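You operate a simulated robot arm through the tools that you are given. There is no shell and no other tool.

You run a simulated robot arm. Do the job below in one go: nothing can be reset, and whatever is moved stays where it is left.

## Task
Damp the blue pad and wipe the smudge off the disc in the case holder.
Fine: damp it on the sponge dish; put the pad back and shut the case lid. What is to be rubbed or washed off counts as gone when no trace of it is left.
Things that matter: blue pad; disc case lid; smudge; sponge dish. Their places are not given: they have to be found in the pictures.

Only the result counts: the job must be done as asked and must still hold three seconds after the hand-in. Knocking over, shifting, dropping, spilling or breaking anything else fails it. A push-on lid holds only when it is set on centred and level and pressed home; a screw cap is set on level and turned clockwise until tight.

## Robot
A 6-joint arm with a two-finger parallel gripper, fixed in place. Base frame: the origin is on the floor under the middle of its stand, x ahead of it, y to its left, z up. Readings come in mm, rad, newtons and seconds.
With the tool pointing down near the work surface it reaches from about 260 to 680 mm from the base axis. Its first joint turns from -1.152 to 1.152 rad. Payload 2.9 kg.
Tool frame: the origin (TCP) lies between the finger pads and is the grasp point; the fingertips stand 30 mm ahead of it; z points along the fingers, y is the line along which they close. Largest opening 110 mm; finger width 20, thickness 10; the body of the gripper, 48 by 112 mm, starts 55 mm behind the TCP.
Orientation is told as [roll, pitch, yaw] about the base's x, y, z axes, in that order, counted from this pose: with the fingers straight down and closing along the base's y, the tool's x points along the base's -x, its y along +y and its z along -z.

## Interface
- The arm moves only by the tool drive_tool. Its argument "increments" is a list of rows, each a list of 7 numbers: the turn, a rotation vector about the tool's x, y, z in rad, then the shift along the tool's x, y, z in m, then the finger opening in m, from 0 to 0.11. In form: [[ax, ay, az, x, y, z, hand], ...]. A call has 1 to 20 rows; each row shifts and turns the commanded pose from where the row before left it, along the tool's axes as they then stand. A row lasts 0.2 s, in which the tool goes at most 50 mm and 0.15 rad; a call with a longer step from one row to the next is refused whole, and so is a gripper value outside its range. A pose out of reach is approached as far as the arm can. The call stops where the force on the tool passes 50 N (or 10 N more than at its start, if that is more) or the arm is blocked; 0.2 s more then pass. Each finger travels about 108 mm/s and halts on what it meets, pressing with about 39 N; the grip force reading is that of the motor and also rises with nothing between the fingers. The clock runs only during rows and for 0.2 s after the last one: add rows that do not move to give the fingers time. It gives the time, the measured TCP pose, the force on the tool (base axes), the opening and the grip force at its end, in the units of the frame above (readings bear some noise), with the torque about the TCP (base axes, N m) and any sound that the robot's microphone picked up.
- Cameras (640 x 400 px; columns grow to the right, rows downward): "scene" is fixed at [87, 433, 1401.5]; the picture's right is [-0.71, -0.71, 0.00], its down [-0.28, 0.28, -0.92] and it looks along [0.65, -0.65, -0.40] (base axes); focal length 335 px, centre (320, 200). "wrist" rides on the gripper at [72, 17, -103] in the tool frame; the picture's right is [-0.23, 0.97, 0.00], its down [-0.76, -0.18, -0.62] and it looks along [-0.61, -0.14, 0.78] (tool axes); focal length 222 px, centre (320, 200).
- get_image(camera): a new picture of that camera. It takes no simulated time.
- locate(camera, pixels): for up to 12 pixels [column, row] of the newest picture of that camera ("zoom" is the newest enlarged one), the place [x, y, z] in the base frame of the surface seen there, good to about 2 mm. It takes no simulated time.
- enlarge(camera, box): a new picture of the part [left, top, right, bottom] of that camera's present view, enlarged. It takes no simulated time.
- close_job(): hands the job in; it is judged then, once.

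Leave the gripper open and the arm clear of the work at the hand-in unless told otherwise.

The tools are called after "Request:" as a command line: name --pt "numbers of a row" for each row, then --argument value for the rest, lists and objects as JSON in quotes. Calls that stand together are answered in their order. drive_tool: Moves the arm, as the interface text tells. Its arguments: {"type":"object","properties":{"increments":{"type":"array","items":{"type":"array","items":{"type":"number"}}}},"required":["increments"]} The other tools are called the same way: get_image (camera) takes a picture; locate (camera, pixels) gives the place of the surface under pixels of a picture; enlarge (camera, box) takes an enlarged picture of a part of a camera's view; close_job () hands the job in.

At the start:

```text
time: 0.0
eef_pos: [363.1, -132.0, 1145.7]
orientation: [0.0, 0.001, 0.001]
contact_force: [0.9, -0.4, -0.1]
moment: [-0.02, -0.02, 0.02]
width: 109.9
grasp_force: 0.0
```

scene: 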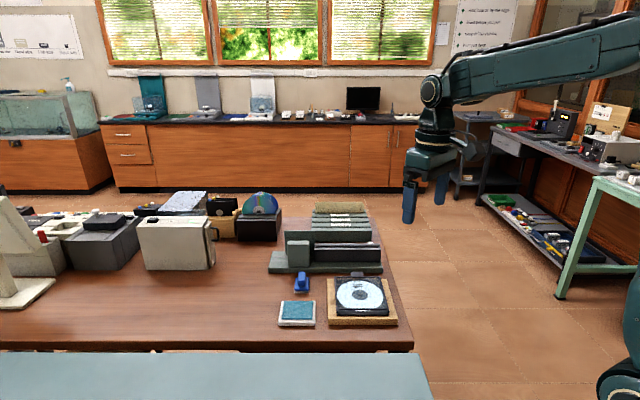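
wrist: 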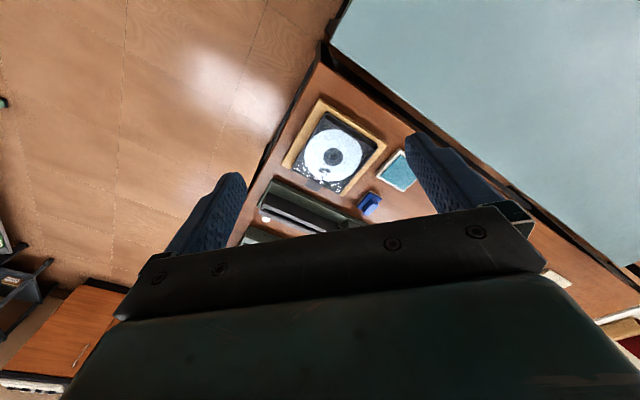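

I see a disc case in a holder near (360,295) in the scene picture, a blue pad near (302,283) and a sponge dish near (297,312). I'll enlarge these areas to look closer.

Request:
enlarge --camera "scene" --box '[260, 180, 420, 350]'

Request:
enlarge --camera "wrist" --box '[240, 80, 440, 240]'

```text
2.35 times, centred on (340, 265) of scene
```

zoom: 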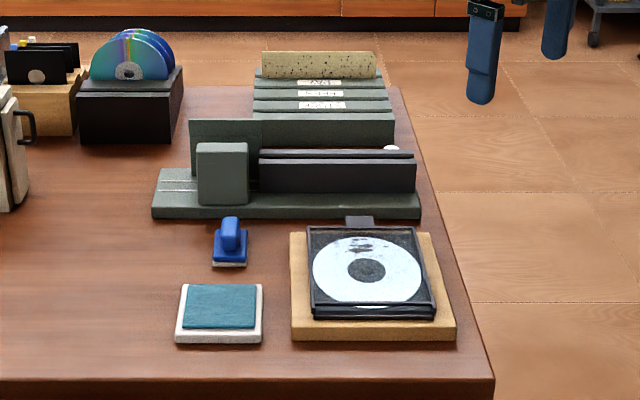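

```text
2.50 times, centred on (340, 160) of wrist
```

zoom: 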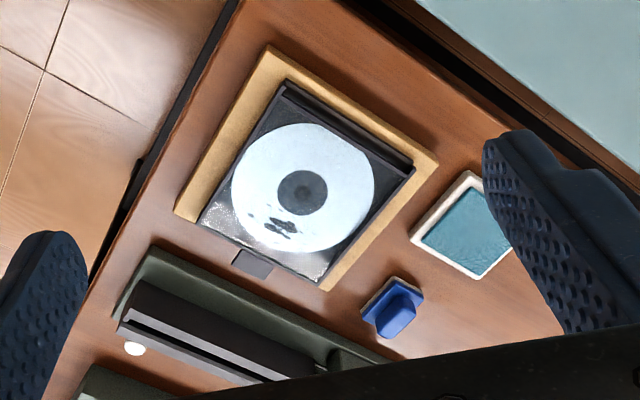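

The disc has dark smudges close to a dark tab; the case may have a clear lid. I'll locate points in the wrist zoom for the disc, tab, pad and dish.

Request:
locate --camera "zoom" --pixels '[[302, 193], [280, 225], [252, 264], [285, 90], [410, 170], [200, 222], [325, 280], [392, 308], [365, 315], [420, 292], [465, 230], [265, 50]]'

Request:
enlarge --camera "scene" --box '[320, 260, 404, 335]'

```text
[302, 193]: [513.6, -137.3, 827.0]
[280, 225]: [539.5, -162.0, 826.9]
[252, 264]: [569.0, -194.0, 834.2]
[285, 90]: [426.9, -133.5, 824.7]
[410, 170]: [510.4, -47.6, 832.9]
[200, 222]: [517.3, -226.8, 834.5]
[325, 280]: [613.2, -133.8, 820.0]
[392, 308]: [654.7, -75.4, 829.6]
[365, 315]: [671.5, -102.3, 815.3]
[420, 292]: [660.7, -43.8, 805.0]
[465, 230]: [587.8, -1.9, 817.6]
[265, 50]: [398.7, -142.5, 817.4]
```

```text
5.33 times, centred on (362, 298) of scene
```

zoom: 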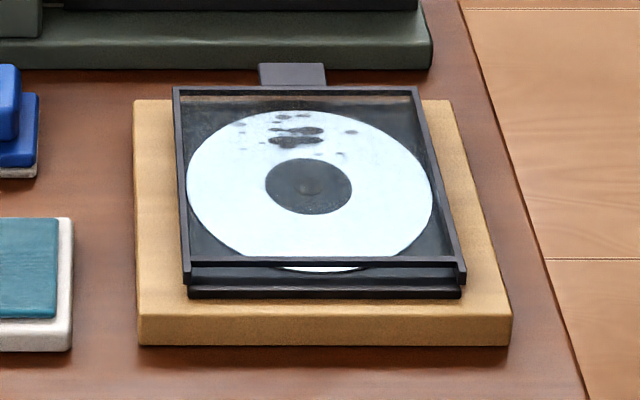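

The lid looks like a dark frame with a clear pane, hinge on the near side and a tab on the far side. I'll enlarge the tab, the pad and the dish in both views.

Request:
enlarge --camera "scene" --box '[270, 262, 334, 332]'

Request:
locate --camera "zoom" --pixels '[[320, 100], [320, 130], [290, 210], [270, 200], [360, 200], [320, 230], [285, 330], [180, 320], [380, 320], [180, 480], [380, 480], [285, 395]]'

Request:
enlarge --camera "wrist" --box '[290, 90, 430, 220]'

```text
5.71 times, centred on (302, 297) of scene
```

zoom: 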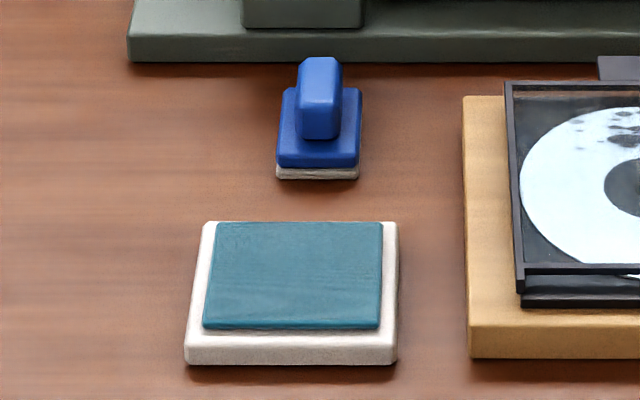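

```text
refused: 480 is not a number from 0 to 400
```

```text
3.08 times, centred on (360, 155) of wrist
```

zoom: 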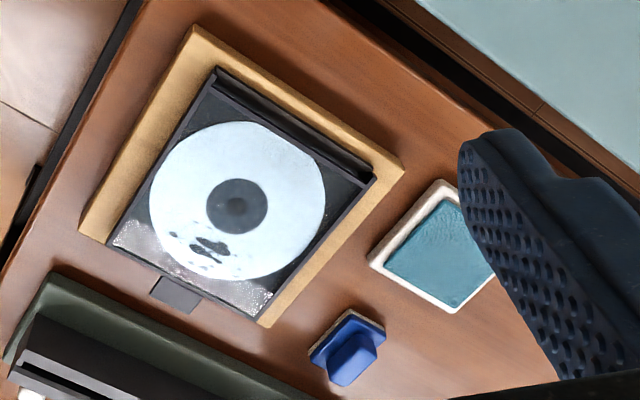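

The pad is a blue block with an upright grip and a felt sole; the dish is a white tray holding a teal sponge. I'll re-enlarge the pad area in the scene and locate points on pad and dish.

Request:
enlarge --camera "scene" --box '[270, 262, 334, 332]'

Request:
locate --camera "zoom" --pixels '[[320, 62], [318, 90], [320, 130], [290, 155], [350, 155], [285, 95], [355, 95], [292, 270], [208, 325], [378, 322], [222, 225], [380, 225]]'

Request:
locate --camera "scene" --pixels '[[294, 292], [310, 292], [305, 300], [340, 300], [390, 318], [330, 323], [396, 322], [345, 280], [378, 280], [290, 240]]'

```text
5.71 times, centred on (302, 297) of scene
```

zoom: 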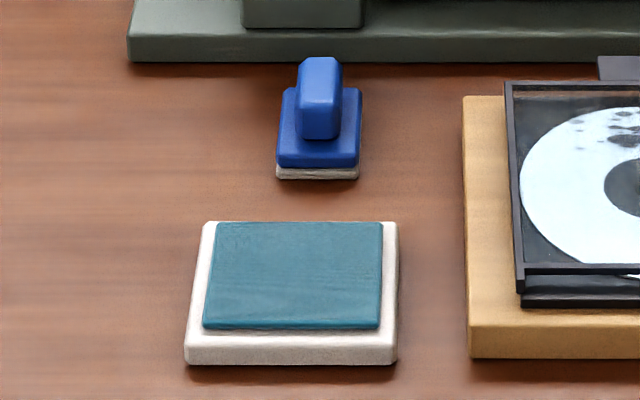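

```text
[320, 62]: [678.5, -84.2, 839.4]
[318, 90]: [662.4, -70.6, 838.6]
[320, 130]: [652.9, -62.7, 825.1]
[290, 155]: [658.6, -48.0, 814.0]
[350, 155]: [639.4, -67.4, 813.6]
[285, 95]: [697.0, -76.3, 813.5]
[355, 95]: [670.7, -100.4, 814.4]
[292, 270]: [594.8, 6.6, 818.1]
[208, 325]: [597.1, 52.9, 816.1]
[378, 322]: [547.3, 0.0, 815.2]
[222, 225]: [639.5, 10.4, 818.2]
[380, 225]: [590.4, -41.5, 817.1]
```

```text
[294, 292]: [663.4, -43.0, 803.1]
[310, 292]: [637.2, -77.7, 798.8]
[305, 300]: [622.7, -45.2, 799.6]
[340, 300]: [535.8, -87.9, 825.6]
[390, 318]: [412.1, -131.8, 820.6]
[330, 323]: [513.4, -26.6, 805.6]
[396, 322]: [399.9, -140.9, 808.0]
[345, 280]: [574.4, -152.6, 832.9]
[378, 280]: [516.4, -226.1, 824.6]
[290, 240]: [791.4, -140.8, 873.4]
```

Table top is about z 800, pad handle top about 839, case lid about 834. I'll now measure the rack behind the case, to know the room around the tab.

Request:
enlarge --camera "scene" --box '[262, 195, 402, 285]'

Request:
locate --camera "zoom" --pixels '[[30, 330], [540, 330], [300, 330], [520, 225], [250, 225], [150, 220], [300, 300], [440, 370], [405, 360], [475, 360], [440, 352], [440, 382]]'

```text
4.44 times, centred on (332, 240) of scene
```

zoom: 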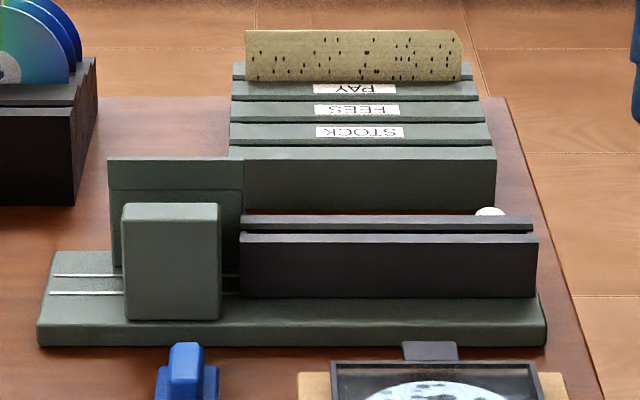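

```text
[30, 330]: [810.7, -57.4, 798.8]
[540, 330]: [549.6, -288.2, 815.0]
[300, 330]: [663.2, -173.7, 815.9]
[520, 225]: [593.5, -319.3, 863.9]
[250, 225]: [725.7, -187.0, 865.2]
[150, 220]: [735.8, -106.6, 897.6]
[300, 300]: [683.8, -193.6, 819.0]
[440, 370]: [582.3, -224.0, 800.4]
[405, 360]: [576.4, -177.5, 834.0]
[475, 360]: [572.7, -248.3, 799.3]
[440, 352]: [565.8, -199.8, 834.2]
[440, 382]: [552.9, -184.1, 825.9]
```

The rack front lies about 50 mm behind the tab, so there is room. I'll move the tool to above the case's near side, turned by -45° yaw to line up with the case, for a closer wrist picture.

Request:
drive_tool --pt "0 0 0 -0.0182 0.0063 0.031 0.11" --pt "0 0 0 -0.0182 0.0063 0.031 0.11" --pt "0 0 0 -0.0182 0.0063 0.031 0.11" --pt "0 0 0 -0.0182 0.0063 0.031 0.11" --pt "0 0 0 -0.0182 0.0063 0.031 0.11" --pt "0 0 0 -0.0182 0.0063 0.031 0.11" --pt "0 0 0.1309 0 0 0 0.11" --pt "0 0 0.1309 0 0 0 0.11" --pt "0 0 0.1309 0 0 0 0.11" --pt "0 0 0.1309 0 0 0 0.11" --pt "0 0 0.1309 0 0 0 0.11" --pt "0 0 0.1309 0 0 0 0.11"

Request:
get_image --camera "wrist"

Request:
get_image --camera "scene"

```text
time: 2.6
eef_pos: [471.9, -92.0, 960.0]
orientation: [0.0, 0.0, -0.788]
contact_force: [-0.4, 0.1, -1.2]
moment: [0.02, 0.06, 0.02]
width: 109.9
grasp_force: 0.0
```

```text
taken
```

wrist: 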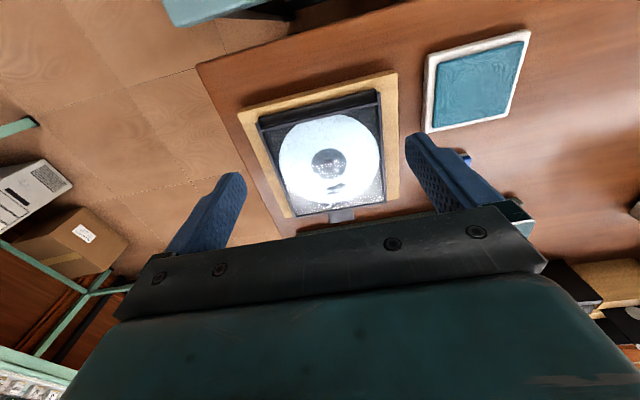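

```text
taken
```

scene: 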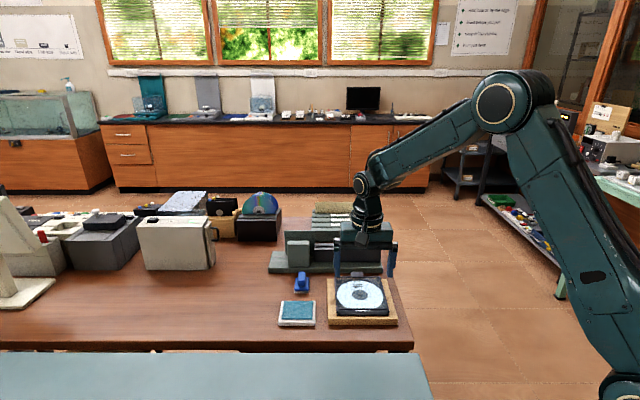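

The picture is upside down relative to the scene: the tab is at (340,215), just clear of the gripper. I'll enlarge and measure the tab and case edges.

Request:
enlarge --camera "wrist" --box '[235, 65, 415, 235]'

Request:
enlarge --camera "scene" --box '[320, 262, 404, 332]'

```text
2.35 times, centred on (325, 150) of wrist
```

zoom: 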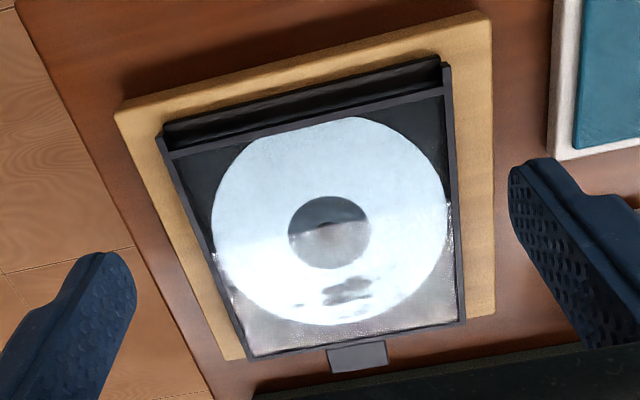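

```text
5.71 times, centred on (362, 297) of scene
```

zoom: 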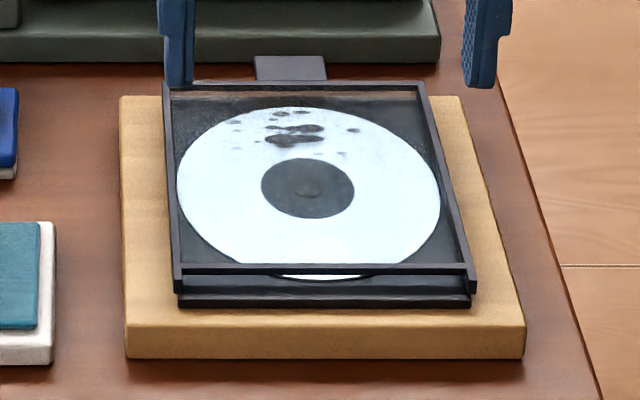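

I'll locate the tab corners, lid frame corners and hinge ends in this scene enlargement.

Request:
locate --camera "zoom" --pixels '[[259, 77], [322, 77], [259, 60], [320, 60], [290, 68], [200, 86], [420, 86], [178, 283], [472, 283], [325, 268], [325, 300], [308, 190]]'

Request:
locate --camera "scene" --pixels '[[362, 273], [365, 323], [340, 321], [342, 280], [388, 280], [394, 318]]'

```text
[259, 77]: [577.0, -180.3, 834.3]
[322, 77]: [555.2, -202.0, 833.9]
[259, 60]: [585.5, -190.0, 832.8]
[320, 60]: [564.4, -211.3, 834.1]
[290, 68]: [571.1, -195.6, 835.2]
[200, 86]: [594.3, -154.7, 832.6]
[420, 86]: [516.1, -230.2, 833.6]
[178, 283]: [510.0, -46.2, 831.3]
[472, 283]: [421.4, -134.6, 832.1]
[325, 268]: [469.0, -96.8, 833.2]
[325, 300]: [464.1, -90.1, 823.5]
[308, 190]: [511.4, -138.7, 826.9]
```

```text
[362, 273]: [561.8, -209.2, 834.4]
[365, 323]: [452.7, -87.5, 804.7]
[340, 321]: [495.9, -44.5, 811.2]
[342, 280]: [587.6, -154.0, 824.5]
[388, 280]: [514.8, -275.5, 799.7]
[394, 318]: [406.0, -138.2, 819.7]
```

The tab spans roughly v-width 34 mm, its centre near (571,-195), top at z 834, sticking out about 17 mm past the lid edge. I'll move over the tab (to about [573,-199,900]) and narrow the fingers to 60 mm, then look.

Request:
drive_tool --pt "0 0 0 -0.0368 -0.0009 0.015 0.1" --pt "0 0 0 -0.0368 -0.0009 0.015 0.09" --pt "0 0 0 -0.0368 -0.0009 0.015 0.075" --pt "0 0 0 -0.0368 -0.0009 0.015 0.06" --pt "0 0 0 0 0 0 0.06"

Request:
get_image --camera "wrist"

Request:
enlarge --camera "scene" --box '[310, 220, 420, 330]'

```text
time: 3.8
eef_pos: [570.2, -199.5, 901.3]
orientation: [0.0, -0.001, -0.787]
contact_force: [1.5, -0.5, 0.1]
moment: [-0.01, -0.01, 0.0]
width: 60.0
grasp_force: 0.0
```

```text
taken
```

wrist: 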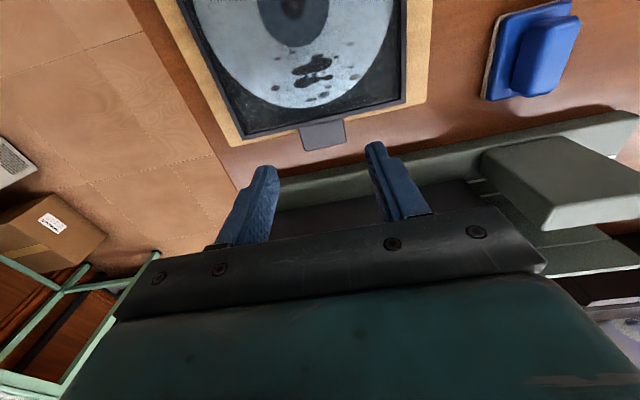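

```text
3.64 times, centred on (365, 275) of scene
```

zoom: 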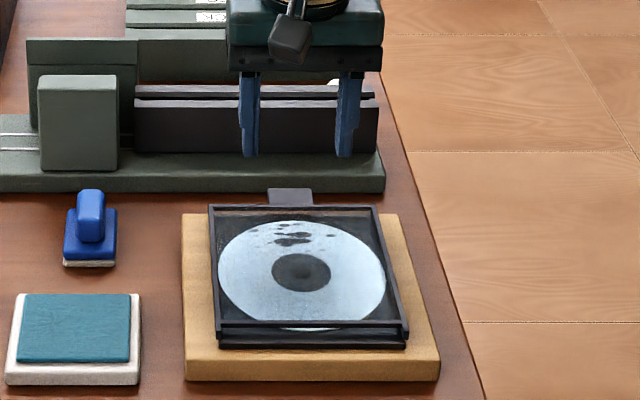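

The tab is clear in the wrist picture at (323,135) between the fingertips. I'll enlarge there and measure the tab and smudge.

Request:
enlarge --camera "wrist" --box '[220, 20, 420, 180]'

Request:
locate --camera "zoom" --pixels '[[266, 328], [400, 305], [272, 345], [395, 328], [336, 335], [300, 160], [240, 185], [320, 240], [440, 200], [380, 130], [330, 140], [270, 215]]'

```text
2.50 times, centred on (320, 100) of wrist
```

zoom: 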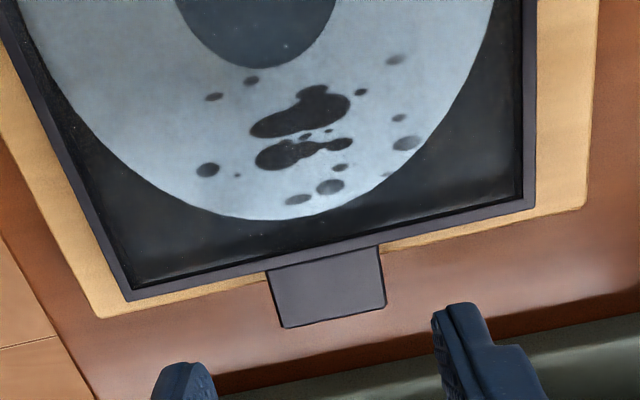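

```text
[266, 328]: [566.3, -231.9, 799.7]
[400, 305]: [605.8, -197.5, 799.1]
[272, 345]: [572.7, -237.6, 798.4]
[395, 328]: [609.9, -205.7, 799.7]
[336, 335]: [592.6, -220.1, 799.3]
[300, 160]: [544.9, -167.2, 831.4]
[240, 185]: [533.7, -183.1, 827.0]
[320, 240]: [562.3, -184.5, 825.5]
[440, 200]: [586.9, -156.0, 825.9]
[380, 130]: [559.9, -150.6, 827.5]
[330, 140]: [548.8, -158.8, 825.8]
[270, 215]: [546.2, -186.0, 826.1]
```

Now I'll locate the tab's true corners and every smudge spot seen in this enlargement.

Request:
locate --camera "zoom" --pixels '[[270, 275], [378, 251], [382, 303], [285, 324], [328, 290], [330, 262], [520, 210], [110, 300], [580, 205], [105, 312]]'

Request:
locate --camera "zoom" --pixels '[[213, 97], [252, 80], [208, 170], [237, 175], [298, 199], [330, 187], [388, 173], [407, 143], [399, 117], [395, 60], [361, 92], [255, 125]]'

```text
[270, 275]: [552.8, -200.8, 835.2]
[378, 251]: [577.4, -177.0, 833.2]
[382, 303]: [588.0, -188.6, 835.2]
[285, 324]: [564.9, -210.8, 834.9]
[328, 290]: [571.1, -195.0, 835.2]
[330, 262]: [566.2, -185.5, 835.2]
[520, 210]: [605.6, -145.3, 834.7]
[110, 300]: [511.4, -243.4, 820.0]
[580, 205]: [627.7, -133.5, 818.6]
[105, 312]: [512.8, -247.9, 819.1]
```

```text
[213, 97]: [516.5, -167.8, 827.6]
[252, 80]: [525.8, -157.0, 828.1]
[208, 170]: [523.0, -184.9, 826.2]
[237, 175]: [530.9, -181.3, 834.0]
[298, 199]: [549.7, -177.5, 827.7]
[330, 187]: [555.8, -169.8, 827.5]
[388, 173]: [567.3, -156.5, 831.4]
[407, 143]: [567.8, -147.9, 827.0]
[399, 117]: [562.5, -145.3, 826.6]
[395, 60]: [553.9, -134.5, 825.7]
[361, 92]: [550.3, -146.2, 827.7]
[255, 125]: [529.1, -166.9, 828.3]
```

To centre the fingers on the tab (its middle is near u 541, v 266 in the case-aligned axes), I'll locate the fingertips themselves in both views.

Request:
locate --camera "wrist" --pixels '[[260, 170], [266, 170], [272, 172], [370, 150], [376, 148], [382, 148], [255, 200], [390, 190]]'

Request:
enlarge --camera "wrist" --box '[220, 120, 420, 240]'

Request:
drive_tool --pt "0 0 0 0 0 0 0.06" --pt "0 0 0 0 0 0 0.06"

```text
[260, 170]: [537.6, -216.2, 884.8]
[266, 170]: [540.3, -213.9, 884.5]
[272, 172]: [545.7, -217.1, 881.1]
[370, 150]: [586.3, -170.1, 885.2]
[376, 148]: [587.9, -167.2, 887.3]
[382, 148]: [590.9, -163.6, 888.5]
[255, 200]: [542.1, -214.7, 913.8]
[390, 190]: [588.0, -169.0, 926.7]
```

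```text
3.20 times, centred on (320, 180) of wrist
```

zoom: 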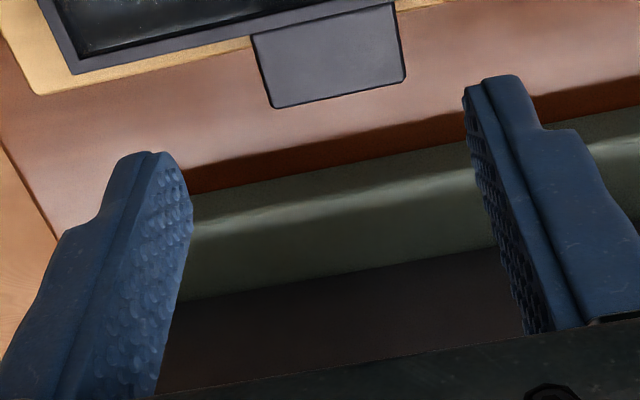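

```text
time: 4.4
eef_pos: [569.5, -200.9, 901.4]
orientation: [0.0, 0.001, -0.784]
contact_force: [-0.5, -0.1, 0.9]
moment: [-0.01, 0.01, 0.01]
width: 60.1
grasp_force: 0.1
```

I'll locate points on the inner pad faces near both fingertips.

Request:
locate --camera "zoom" --pixels '[[160, 160], [180, 180], [185, 230], [150, 250], [470, 100], [476, 95], [480, 150], [490, 200], [130, 160], [505, 85]]'

```text
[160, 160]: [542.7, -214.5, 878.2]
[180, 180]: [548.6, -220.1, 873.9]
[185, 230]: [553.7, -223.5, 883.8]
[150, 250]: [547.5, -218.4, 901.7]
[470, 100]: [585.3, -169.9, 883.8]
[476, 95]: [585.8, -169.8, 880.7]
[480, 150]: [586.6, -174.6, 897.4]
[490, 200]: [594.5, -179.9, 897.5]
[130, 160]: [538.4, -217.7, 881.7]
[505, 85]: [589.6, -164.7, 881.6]
```

The finger pads are centred at v≈262.5, the tab at v≈266. I'll shift 3.5 mm along tool y, 2 mm outward and lower 30 mm, then check.

Request:
drive_tool --pt "0 0 0 -0.002 0.0035 0.015 0.06" --pt "0 0 0 0 0 0.015 0.06" --pt "0 0 0 0 0 0 0.06"

Request:
enlarge --camera "wrist" --box '[220, 60, 420, 220]'

```text
time: 5.2
eef_pos: [576.2, -198.2, 870.3]
orientation: [0.001, 0.0, -0.787]
contact_force: [-0.2, 0.4, -0.2]
moment: [0.0, 0.0, -0.01]
width: 60.0
grasp_force: 0.1
```

```text
2.50 times, centred on (320, 140) of wrist
```

zoom: 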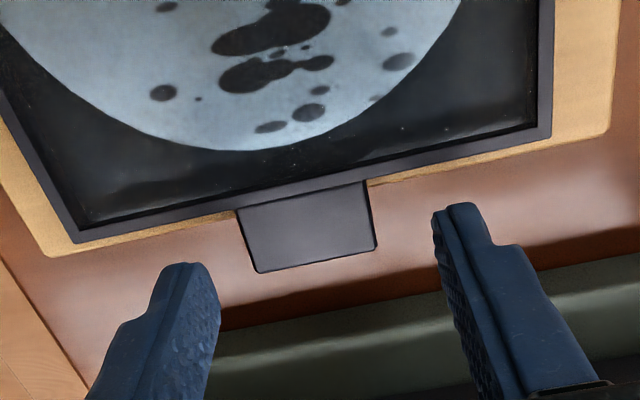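

I'll re-measure fingers and tab in this new view for centring.

Request:
locate --camera "zoom" --pixels '[[195, 275], [210, 300], [200, 340], [438, 225], [444, 260], [455, 300], [245, 225], [362, 195], [370, 240], [258, 262], [240, 210], [366, 186]]'

```text
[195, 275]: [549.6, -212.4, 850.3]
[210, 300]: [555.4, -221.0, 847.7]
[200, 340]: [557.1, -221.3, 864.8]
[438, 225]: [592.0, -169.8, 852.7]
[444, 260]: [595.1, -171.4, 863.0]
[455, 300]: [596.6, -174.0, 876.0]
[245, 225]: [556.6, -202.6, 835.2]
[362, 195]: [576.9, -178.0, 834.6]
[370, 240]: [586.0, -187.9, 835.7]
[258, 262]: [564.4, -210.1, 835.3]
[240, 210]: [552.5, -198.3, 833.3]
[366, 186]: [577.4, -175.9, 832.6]
```

Fingers are centred at about v 268, tab at 266.3; I'll shift -1.5 mm in y, +1.5 mm inward, lower 16 mm so that the tips straddle the tab, and narrow to 42 mm.

Request:
drive_tool --pt "0 0 0 0.0015 -0.0015 0.008 0.06" --pt "0 0 0 0 0 0.008 0.06" --pt "0 0 0 0 0 0 0.05" --pt "0 0 0 0 0 0 0.042" --pt "0 0 0 0 0 0 0.042"

Request:
enlarge --camera "wrist" --box '[220, 60, 420, 220]'

Request:
enlarge --camera "scene" --box '[320, 230, 410, 330]'

```text
time: 6.4
eef_pos: [576.1, -198.5, 852.1]
orientation: [0.0, 0.001, -0.785]
contact_force: [-0.3, -0.7, -0.8]
moment: [0.03, -0.01, 0.01]
width: 42.1
grasp_force: 0.0
```

```text
2.50 times, centred on (320, 140) of wrist
```

zoom: 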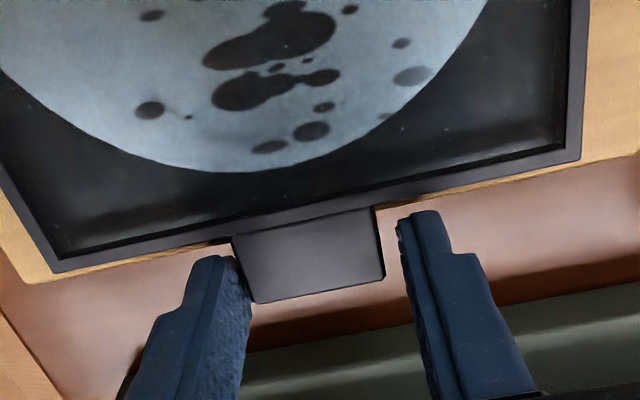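

```text
4.00 times, centred on (365, 280) of scene
```

zoom: 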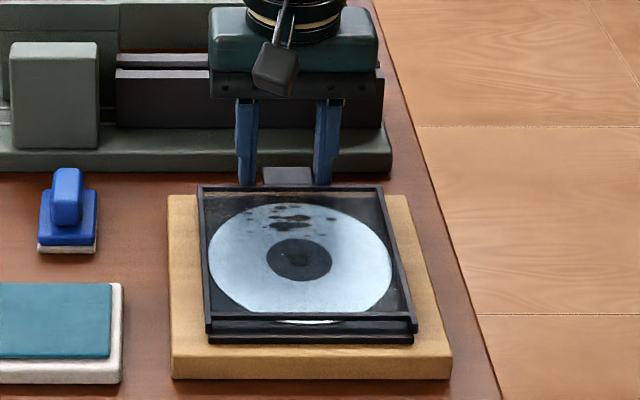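

The left finger (wrist view) is closer to the tab than the right one, so I'll shift 1.4 mm toward -y of the tool and look closely again.

Request:
drive_tool --pt "0 0 0 0 -0.0014 0 0.042" --pt "0 0 0 0 0 0 0.04"

Request:
enlarge --camera "wrist" --box '[270, 120, 390, 210]'

Request:
enlarge --camera "scene" --box '[370, 250, 400, 290]'

Request:
enlarge --camera "scene" --box '[370, 250, 405, 285]'

Request:
enlarge --camera "scene" --box '[365, 250, 415, 290]'

```text
time: 7.0
eef_pos: [573.9, -200.7, 853.6]
orientation: [0.0, -0.001, -0.785]
contact_force: [0.4, 0.4, 0.5]
moment: [0.01, 0.01, 0.05]
width: 40.0
grasp_force: 0.1
```

```text
4.44 times, centred on (330, 165) of wrist
```

zoom: 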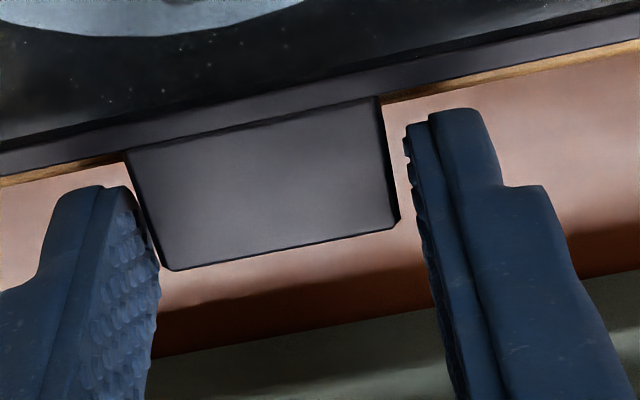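

```text
10.00 times, centred on (385, 270) of scene
```

zoom: 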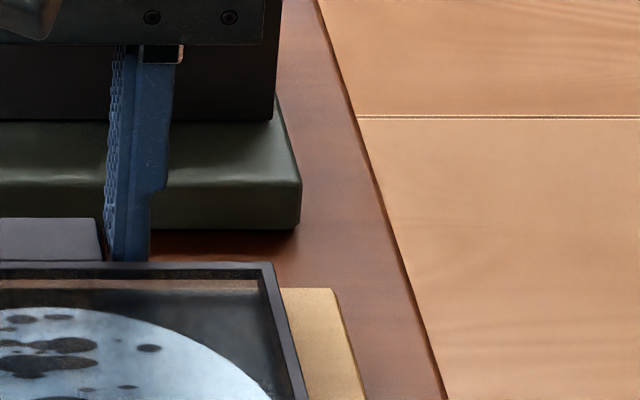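

```text
11.43 times, centred on (388, 268) of scene
```

zoom: 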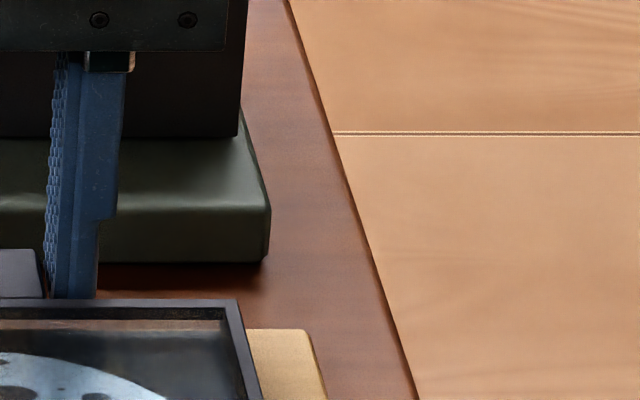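

```text
10.00 times, centred on (390, 270) of scene
```

zoom: 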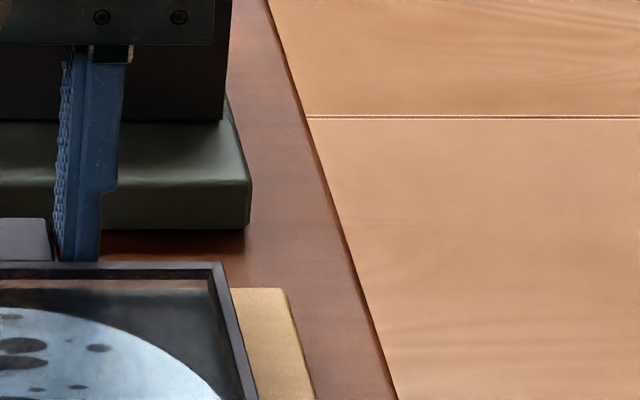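

The -v finger has about 1-2 mm clearance to the tab. I'll look at the other side in the same scale.

Request:
enlarge --camera "scene" --box '[340, 250, 404, 290]'

```text
10.00 times, centred on (372, 270) of scene
```

zoom: 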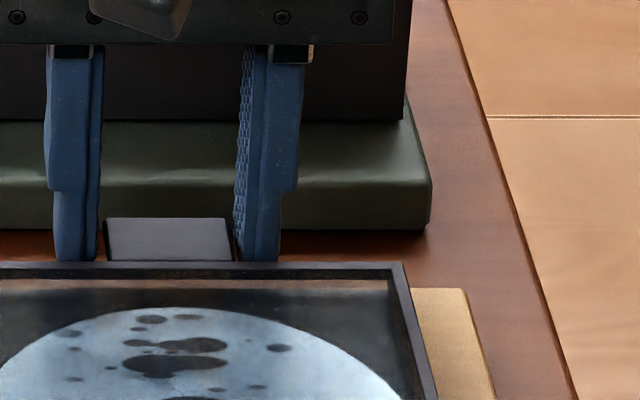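

The gaps are about 2.7 mm and 3.0 mm, so the fingers are well centred. I'll close slowly, stepping the opening down, and read the force.

Request:
drive_tool --pt "0 0 0 0 0 0 0.038" --pt "0 0 0 0 0 0 0.0365" --pt "0 0 0 0 0 0 0.0355" --pt "0 0 0 0 0 0 0.0345" --pt "0 0 0 0 0 0 0.0335" --pt "0 0 0 0 0 0 0.0325"

```text
time: 8.4
eef_pos: [575.0, -199.8, 853.5]
orientation: [0.0, 0.0, -0.785]
contact_force: [-1.9, -1.7, 0.6]
moment: [-0.02, 0.07, 0.02]
width: 35.5
grasp_force: 45.1
```

The tab is held at 35.5 mm opening, 45 N, with almost no side force. I'll start raising the lid along an arc about its hinge (turning with it), first two small steps to feel it.

Request:
drive_tool --pt "0 -0.05 0 0.0015 0 -0.0075 0.03" --pt "0 -0.05 0 0.0015 0 -0.0075 0.03"

Request:
enlarge --camera "scene" --box '[320, 230, 410, 330]'

```text
time: 9.0
eef_pos: [571.6, -198.2, 869.8]
orientation: [0.002, -0.103, -0.784]
contact_force: [2.9, -4.2, 2.9]
moment: [0.15, 0.18, -0.11]
width: 35.3
grasp_force: 45.2
```

```text
4.00 times, centred on (365, 280) of scene
```

zoom: 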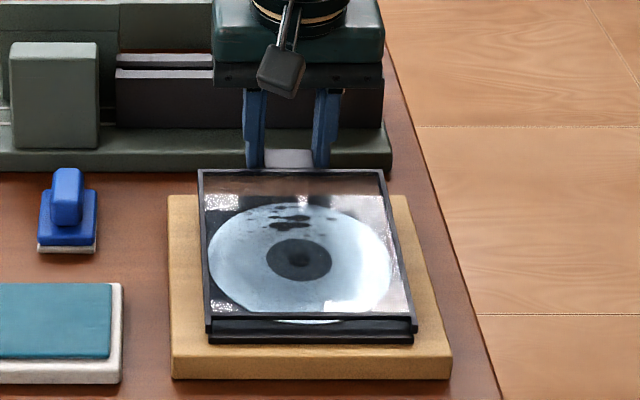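

The lid lifts cleanly with about 5 N pulling outward. I'll continue the arc with four more steps, slightly less inward shift.

Request:
drive_tool --pt "0 -0.1 0 0.0027 0 -0.015 0.03" --pt "0 -0.1 0 0.0028 0 -0.015 0.03" --pt "0 -0.1 0 0.0028 0 -0.015 0.03"

Request:
enlarge --camera "scene" --box '[300, 200, 430, 330]'

```text
time: 9.8
eef_pos: [557.7, -185.2, 911.8]
orientation: [0.001, -0.4, -0.783]
contact_force: [6.6, -0.6, -4.2]
moment: [-0.44, -0.68, 0.11]
width: 35.2
grasp_force: 45.2
```

```text
3.08 times, centred on (365, 265) of scene
```

zoom: 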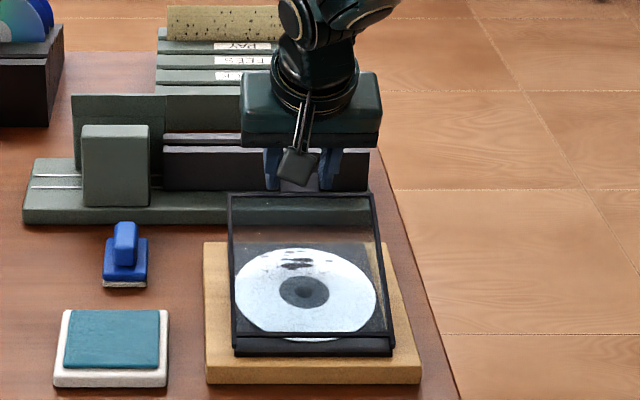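

At 0.4 rad things are smooth. I'll continue four more steps to 0.8 rad.

Request:
drive_tool --pt "0 -0.1 0 0.0028 0 -0.015 0.03" --pt "0 -0.1 0 0.0028 0 -0.015 0.03" --pt "0 -0.1 0 0.0028 0 -0.015 0.03" --pt "0 -0.1 0 0.0028 0 -0.015 0.03"

Request:
get_image --camera "scene"

```text
time: 10.8
eef_pos: [530.2, -155.4, 955.4]
orientation: [-0.005, -0.797, -0.781]
contact_force: [-9.3, 8.3, -2.4]
moment: [1.02, 0.97, -0.03]
width: 35.3
grasp_force: 45.0
```

```text
taken
```

scene: 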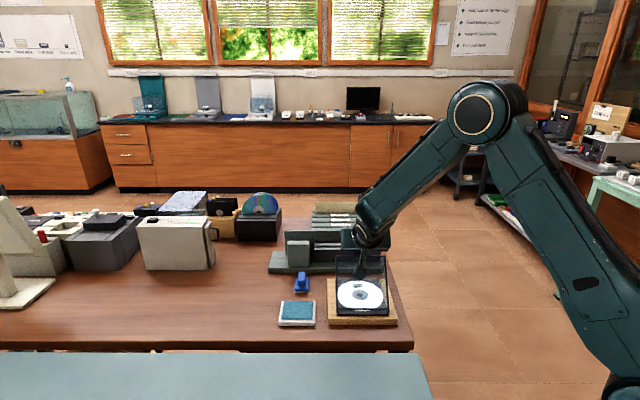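

At 0.8 rad there is a 12 N inward pull: I'm about 2.8 mm too far out from the hinge. I'll continue with more inward shift.

Request:
drive_tool --pt "0 -0.1 0 0.0042 0 -0.0148 0.03" --pt "0 -0.1 0 0.0042 0 -0.0148 0.03" --pt "0 -0.1 0 0.0042 0 -0.0148 0.03"

Request:
enlarge --camera "scene" --box '[290, 200, 430, 330]'

```text
time: 11.6
eef_pos: [501.7, -128.1, 976.8]
orientation: [0.001, -1.106, -0.788]
contact_force: [-7.5, -1.7, 7.9]
moment: [0.68, 0.82, -0.18]
width: 35.2
grasp_force: 44.8
```

```text
3.08 times, centred on (360, 265) of scene
```

zoom: 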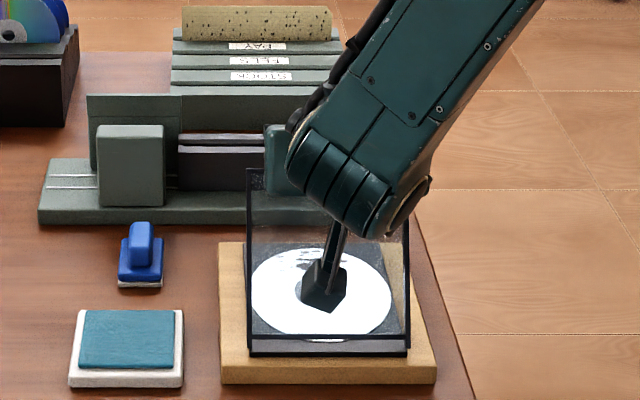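

At 1.1 rad forces are small. I'll continue the arc three more steps to 1.4 rad.

Request:
drive_tool --pt "0 -0.1 0 0.003 0 -0.015 0.03" --pt "0 -0.1 0 0.003 0 -0.015 0.03" --pt "0 -0.1 0 0.003 0 -0.015 0.03"

Request:
enlarge --camera "scene" --box '[290, 200, 430, 330]'

```text
time: 12.4
eef_pos: [471.0, -94.8, 984.7]
orientation: [0.0, -1.411, -0.784]
contact_force: [2.9, -5.5, 31.3]
moment: [-0.64, -0.45, -0.12]
width: 35.2
grasp_force: 44.8
```

```text
3.08 times, centred on (360, 265) of scene
```

zoom: 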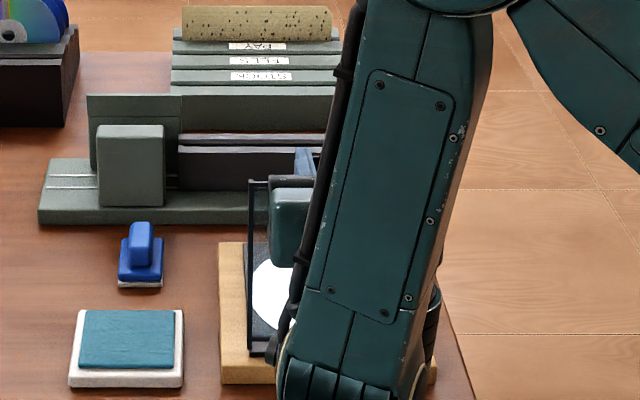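

The vertical reaction is now 31 N: I press down along the lid. I'll ease outward (up) by 2 mm and check.

Request:
drive_tool --pt "0 0 0 -0.0015 0 0 0.03" --pt "0 0 0 -0.001 0 0 0.03"

Request:
get_image --camera "wrist"

```text
time: 13.0
eef_pos: [471.6, -95.9, 983.7]
orientation: [-0.016, -1.404, -0.767]
contact_force: [11.5, -4.2, 14.8]
moment: [-1.07, -1.17, 0.0]
width: 35.1
grasp_force: 45.5
```

```text
taken
```

wrist: 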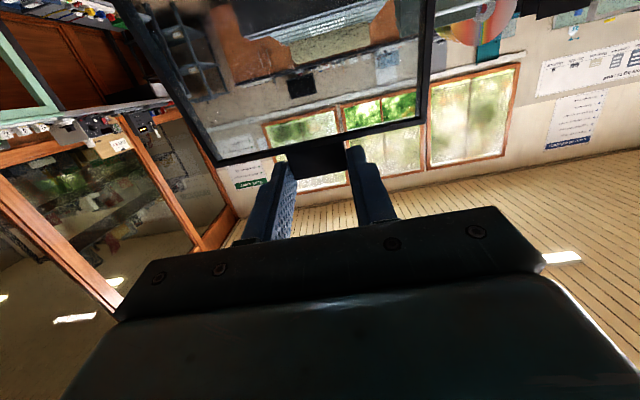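

The tab is still well held at the fingertips. I'll go on one more step (0.1 rad) and read the forces.

Request:
drive_tool --pt "0 -0.05 0 0.001 0 -0.0075 0.03" --pt "0 -0.05 0 0.001 0 -0.0075 0.03"

Request:
get_image --camera "wrist"

Request:
get_image --camera "scene"

```text
time: 13.7
eef_pos: [467.1, -91.3, 983.6]
orientation: [-0.107, -1.449, -0.712]
contact_force: [-4.6, -2.9, 2.0]
moment: [0.33, -0.15, -0.18]
width: 35.1
grasp_force: 44.9
out of reach, approached as far as the arm can: row 2
stopped in row 2: the force on the tool passed its limit at 58 N (the readings are from after the stop); the commanded pose is now the measured one
```

```text
taken
```

wrist: 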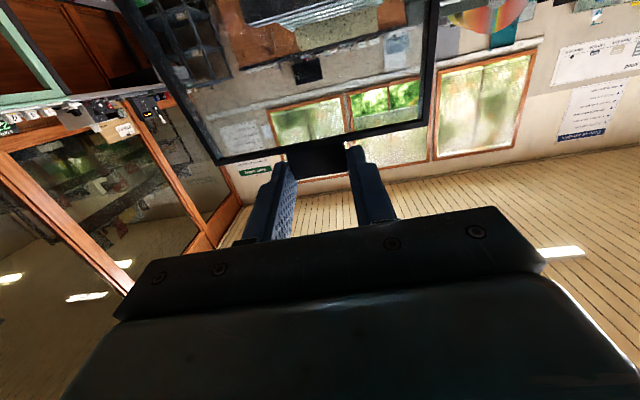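

```text
taken
```

scene: 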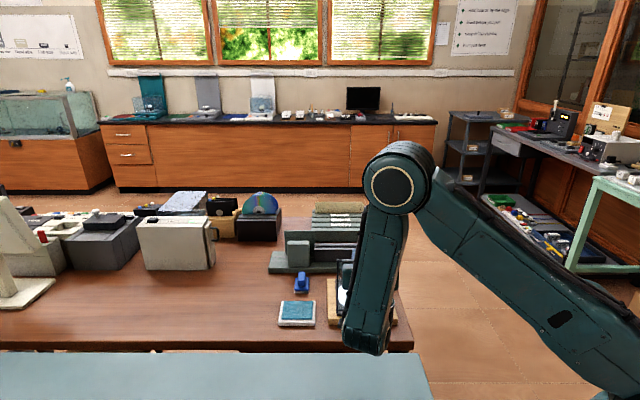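

The arm cannot fold the tool further with the fingers level, but the tab can swivel in the grip. The lid is at about 83°. I'll turn the tool back (steeper) about the tab, keeping the lid where it is, to gain reach.

Request:
drive_tool --pt "-0.017 0.1 0 -0.002 0 0.0001 0.03" --pt "-0.017 0.1 0 -0.002 0 0.0001 0.03" --pt "0 0.1 0 -0.002 0 0.0001 0.03" --pt "0 0.1 0 -0.002 0 0.0001 0.03"

Request:
get_image --camera "wrist"

Request:
get_image --camera "scene"

```text
time: 14.7
eef_pos: [469.9, -93.9, 994.3]
orientation: [-0.02, -1.052, -0.768]
contact_force: [-1.6, -13.7, 0.0]
moment: [-0.94, -1.01, -0.29]
width: 35.5
grasp_force: 45.4
```

```text
taken
```

wrist: 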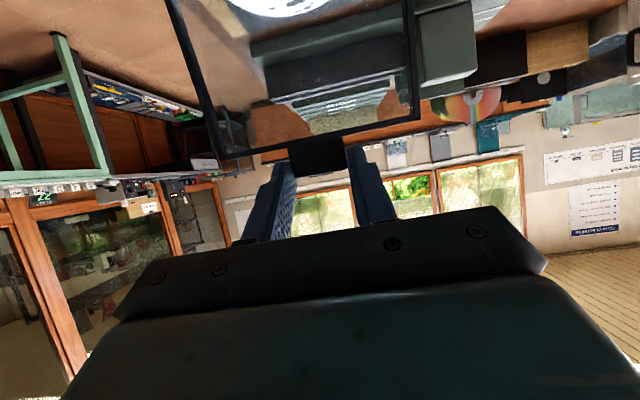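

```text
taken
```

scene: 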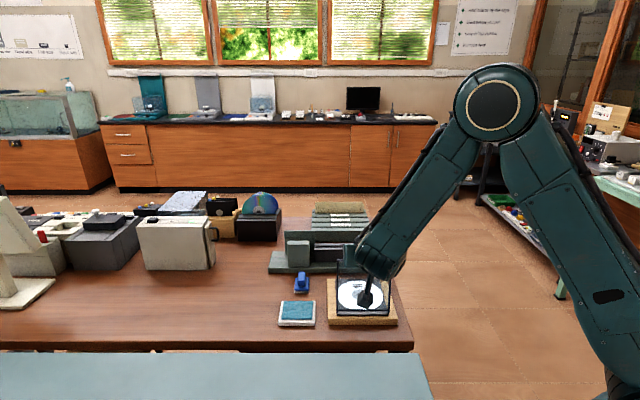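

The lid stays at about 83° and I've got reach back. Now I'll swing the tab further back past upright, with three arc steps.

Request:
drive_tool --pt "0 0.033 0 0.0024 0 -0.0069 0.03" --pt "0 0.033 0 0.00296 0 -0.0066 0.03" --pt "0 0.034 0 0.00347 0 -0.0063 0.03"

Request:
get_image --camera "wrist"

Request:
enlarge --camera "scene" --box '[290, 200, 430, 330]'

```text
time: 15.4
eef_pos: [453.6, -79.4, 996.3]
orientation: [-0.019, -0.951, -0.771]
contact_force: [-4.4, -16.7, 6.3]
moment: [-1.15, -1.15, -0.35]
width: 35.7
grasp_force: 44.9
```

```text
taken
```

wrist: 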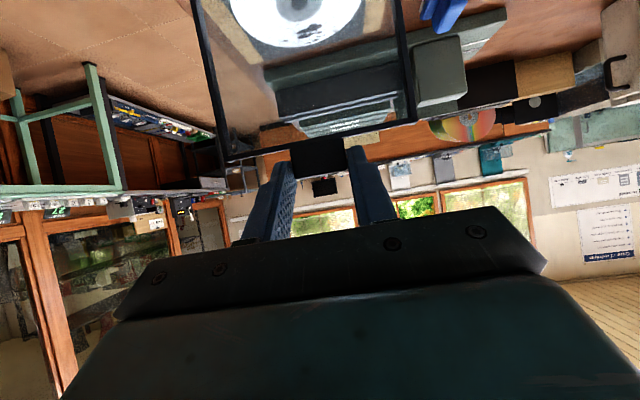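

```text
3.08 times, centred on (360, 265) of scene
```

zoom: 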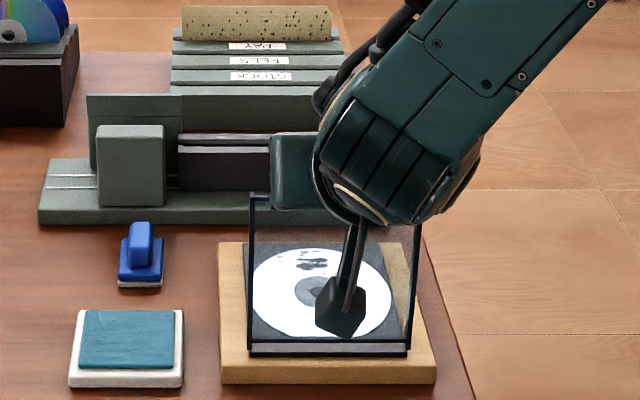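

The lid is now about upright (91°). I'll continue with three more steps to reach ~100°, with a slight y correction for the 15 N side force.

Request:
drive_tool --pt "0 0.033 0 0.004 0.0004 -0.0059 0.03" --pt "0 0.033 0 0.0045 0.0004 -0.0055 0.03" --pt "0 0.033 0 0.0049 0.0004 -0.0051 0.03"

Request:
get_image --camera "wrist"

Request:
enlarge --camera "scene" --box '[290, 200, 430, 330]'

```text
time: 16.2
eef_pos: [438.0, -63.7, 994.8]
orientation: [-0.017, -0.856, -0.777]
contact_force: [-7.9, -20.5, 4.9]
moment: [-1.12, -1.11, -0.56]
width: 35.2
grasp_force: 45.1
```

```text
taken
```

wrist: 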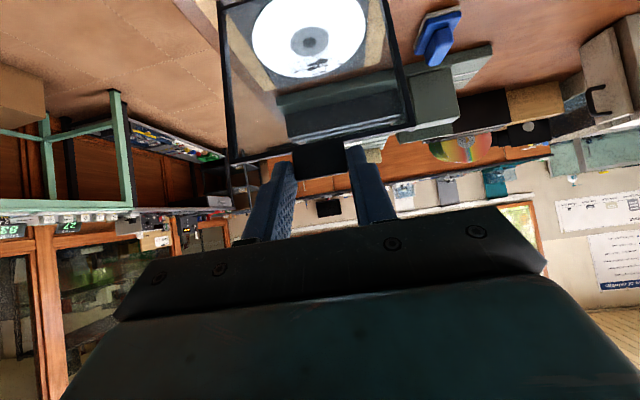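

```text
3.08 times, centred on (360, 265) of scene
```

zoom: 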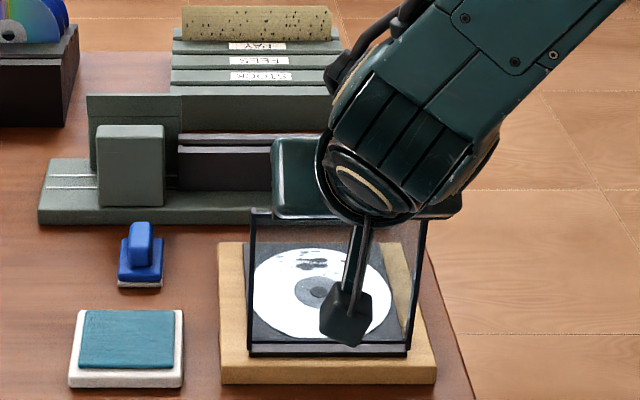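

Lid is at about 100°. The side force of 20 N says I should shift toward -y; I'll relieve that by 2.5 mm and go two more small steps back.

Request:
drive_tool --pt "0 0 0 0 -0.0015 0 0.03" --pt "0 0 0 0 -0.0015 0 0.03" --pt "0 0.033 0 0.0053 0 -0.0046 0.03" --pt "0 0.033 0 0.0057 0 -0.0041 0.03"

Request:
enlarge --camera "scene" --box '[290, 200, 430, 330]'

```text
time: 17.2
eef_pos: [428.2, -53.7, 993.6]
orientation: [-0.008, -0.787, -0.778]
contact_force: [0.8, -8.5, 8.5]
moment: [-0.97, -1.35, -0.19]
width: 35.3
grasp_force: 44.9
```

```text
3.08 times, centred on (360, 265) of scene
```

zoom: 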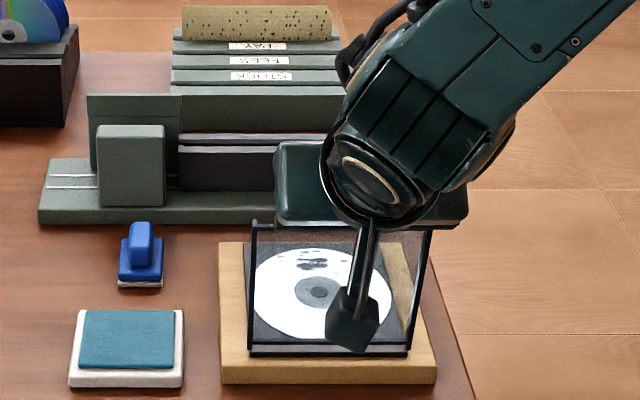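

Lid is at about 106°, past upright. I'll open the fingers gently a few mm and see whether the lid stays.

Request:
drive_tool --pt "0 0 0 0 0 0 0.036" --pt "0 0 0 0 0 0 0.04" --pt "0 0 0 0 0 0 0.046" --pt "0 0 0 0 0 0 0.046"

Request:
get_image --camera "wrist"

Request:
enlarge --camera "scene" --box '[290, 200, 430, 330]'

```text
time: 18.2
eef_pos: [427.1, -52.6, 992.3]
orientation: [-0.009, -0.785, -0.777]
contact_force: [0.3, -0.5, 0.3]
moment: [0.01, 0.0, 0.02]
width: 45.9
grasp_force: 0.0
```

```text
taken
```

wrist: 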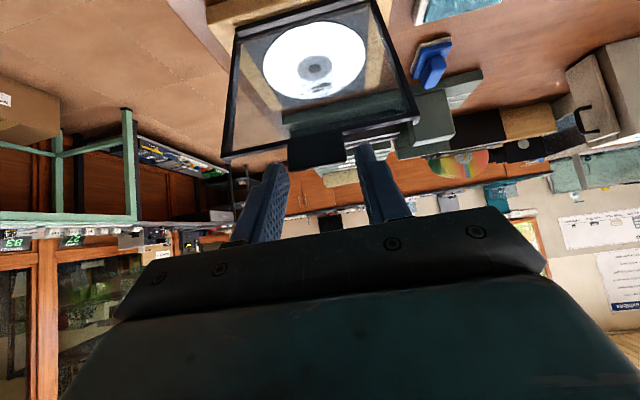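

```text
3.08 times, centred on (360, 265) of scene
```

zoom: 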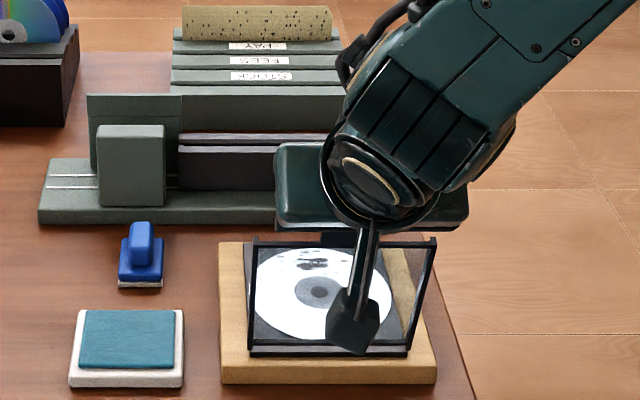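

The fingers are free and the lid leans back further by itself. I'll back out along the tool axis and look again.

Request:
drive_tool --pt "0 0 0 0 0 -0.02 0.06" --pt "0 0 0 0 0 -0.03 0.07" --pt "0 0 0 0 0 -0.03 0.07" --pt "0 0 0 0 0 0 0.07"

Request:
get_image --camera "wrist"

Request:
enlarge --camera "scene" --box '[290, 200, 430, 330]'

```text
time: 19.2
eef_pos: [387.7, -12.4, 1047.2]
orientation: [-0.008, -0.783, -0.777]
contact_force: [0.4, 0.6, 0.2]
moment: [0.0, 0.0, 0.0]
width: 70.0
grasp_force: 0.1
```

```text
taken
```

wrist: 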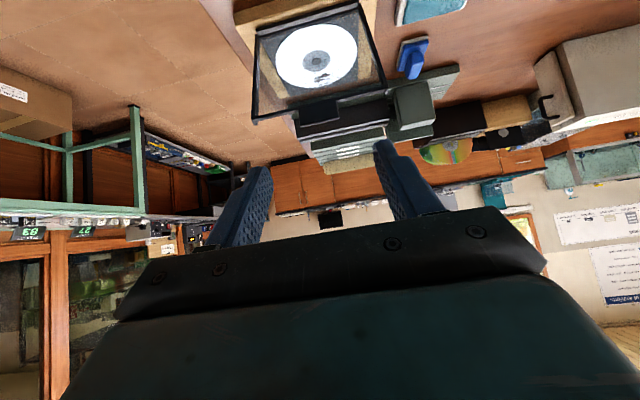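

```text
3.08 times, centred on (360, 265) of scene
```

zoom: 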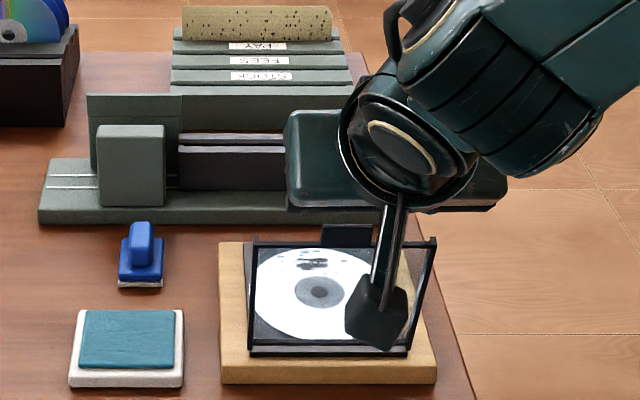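

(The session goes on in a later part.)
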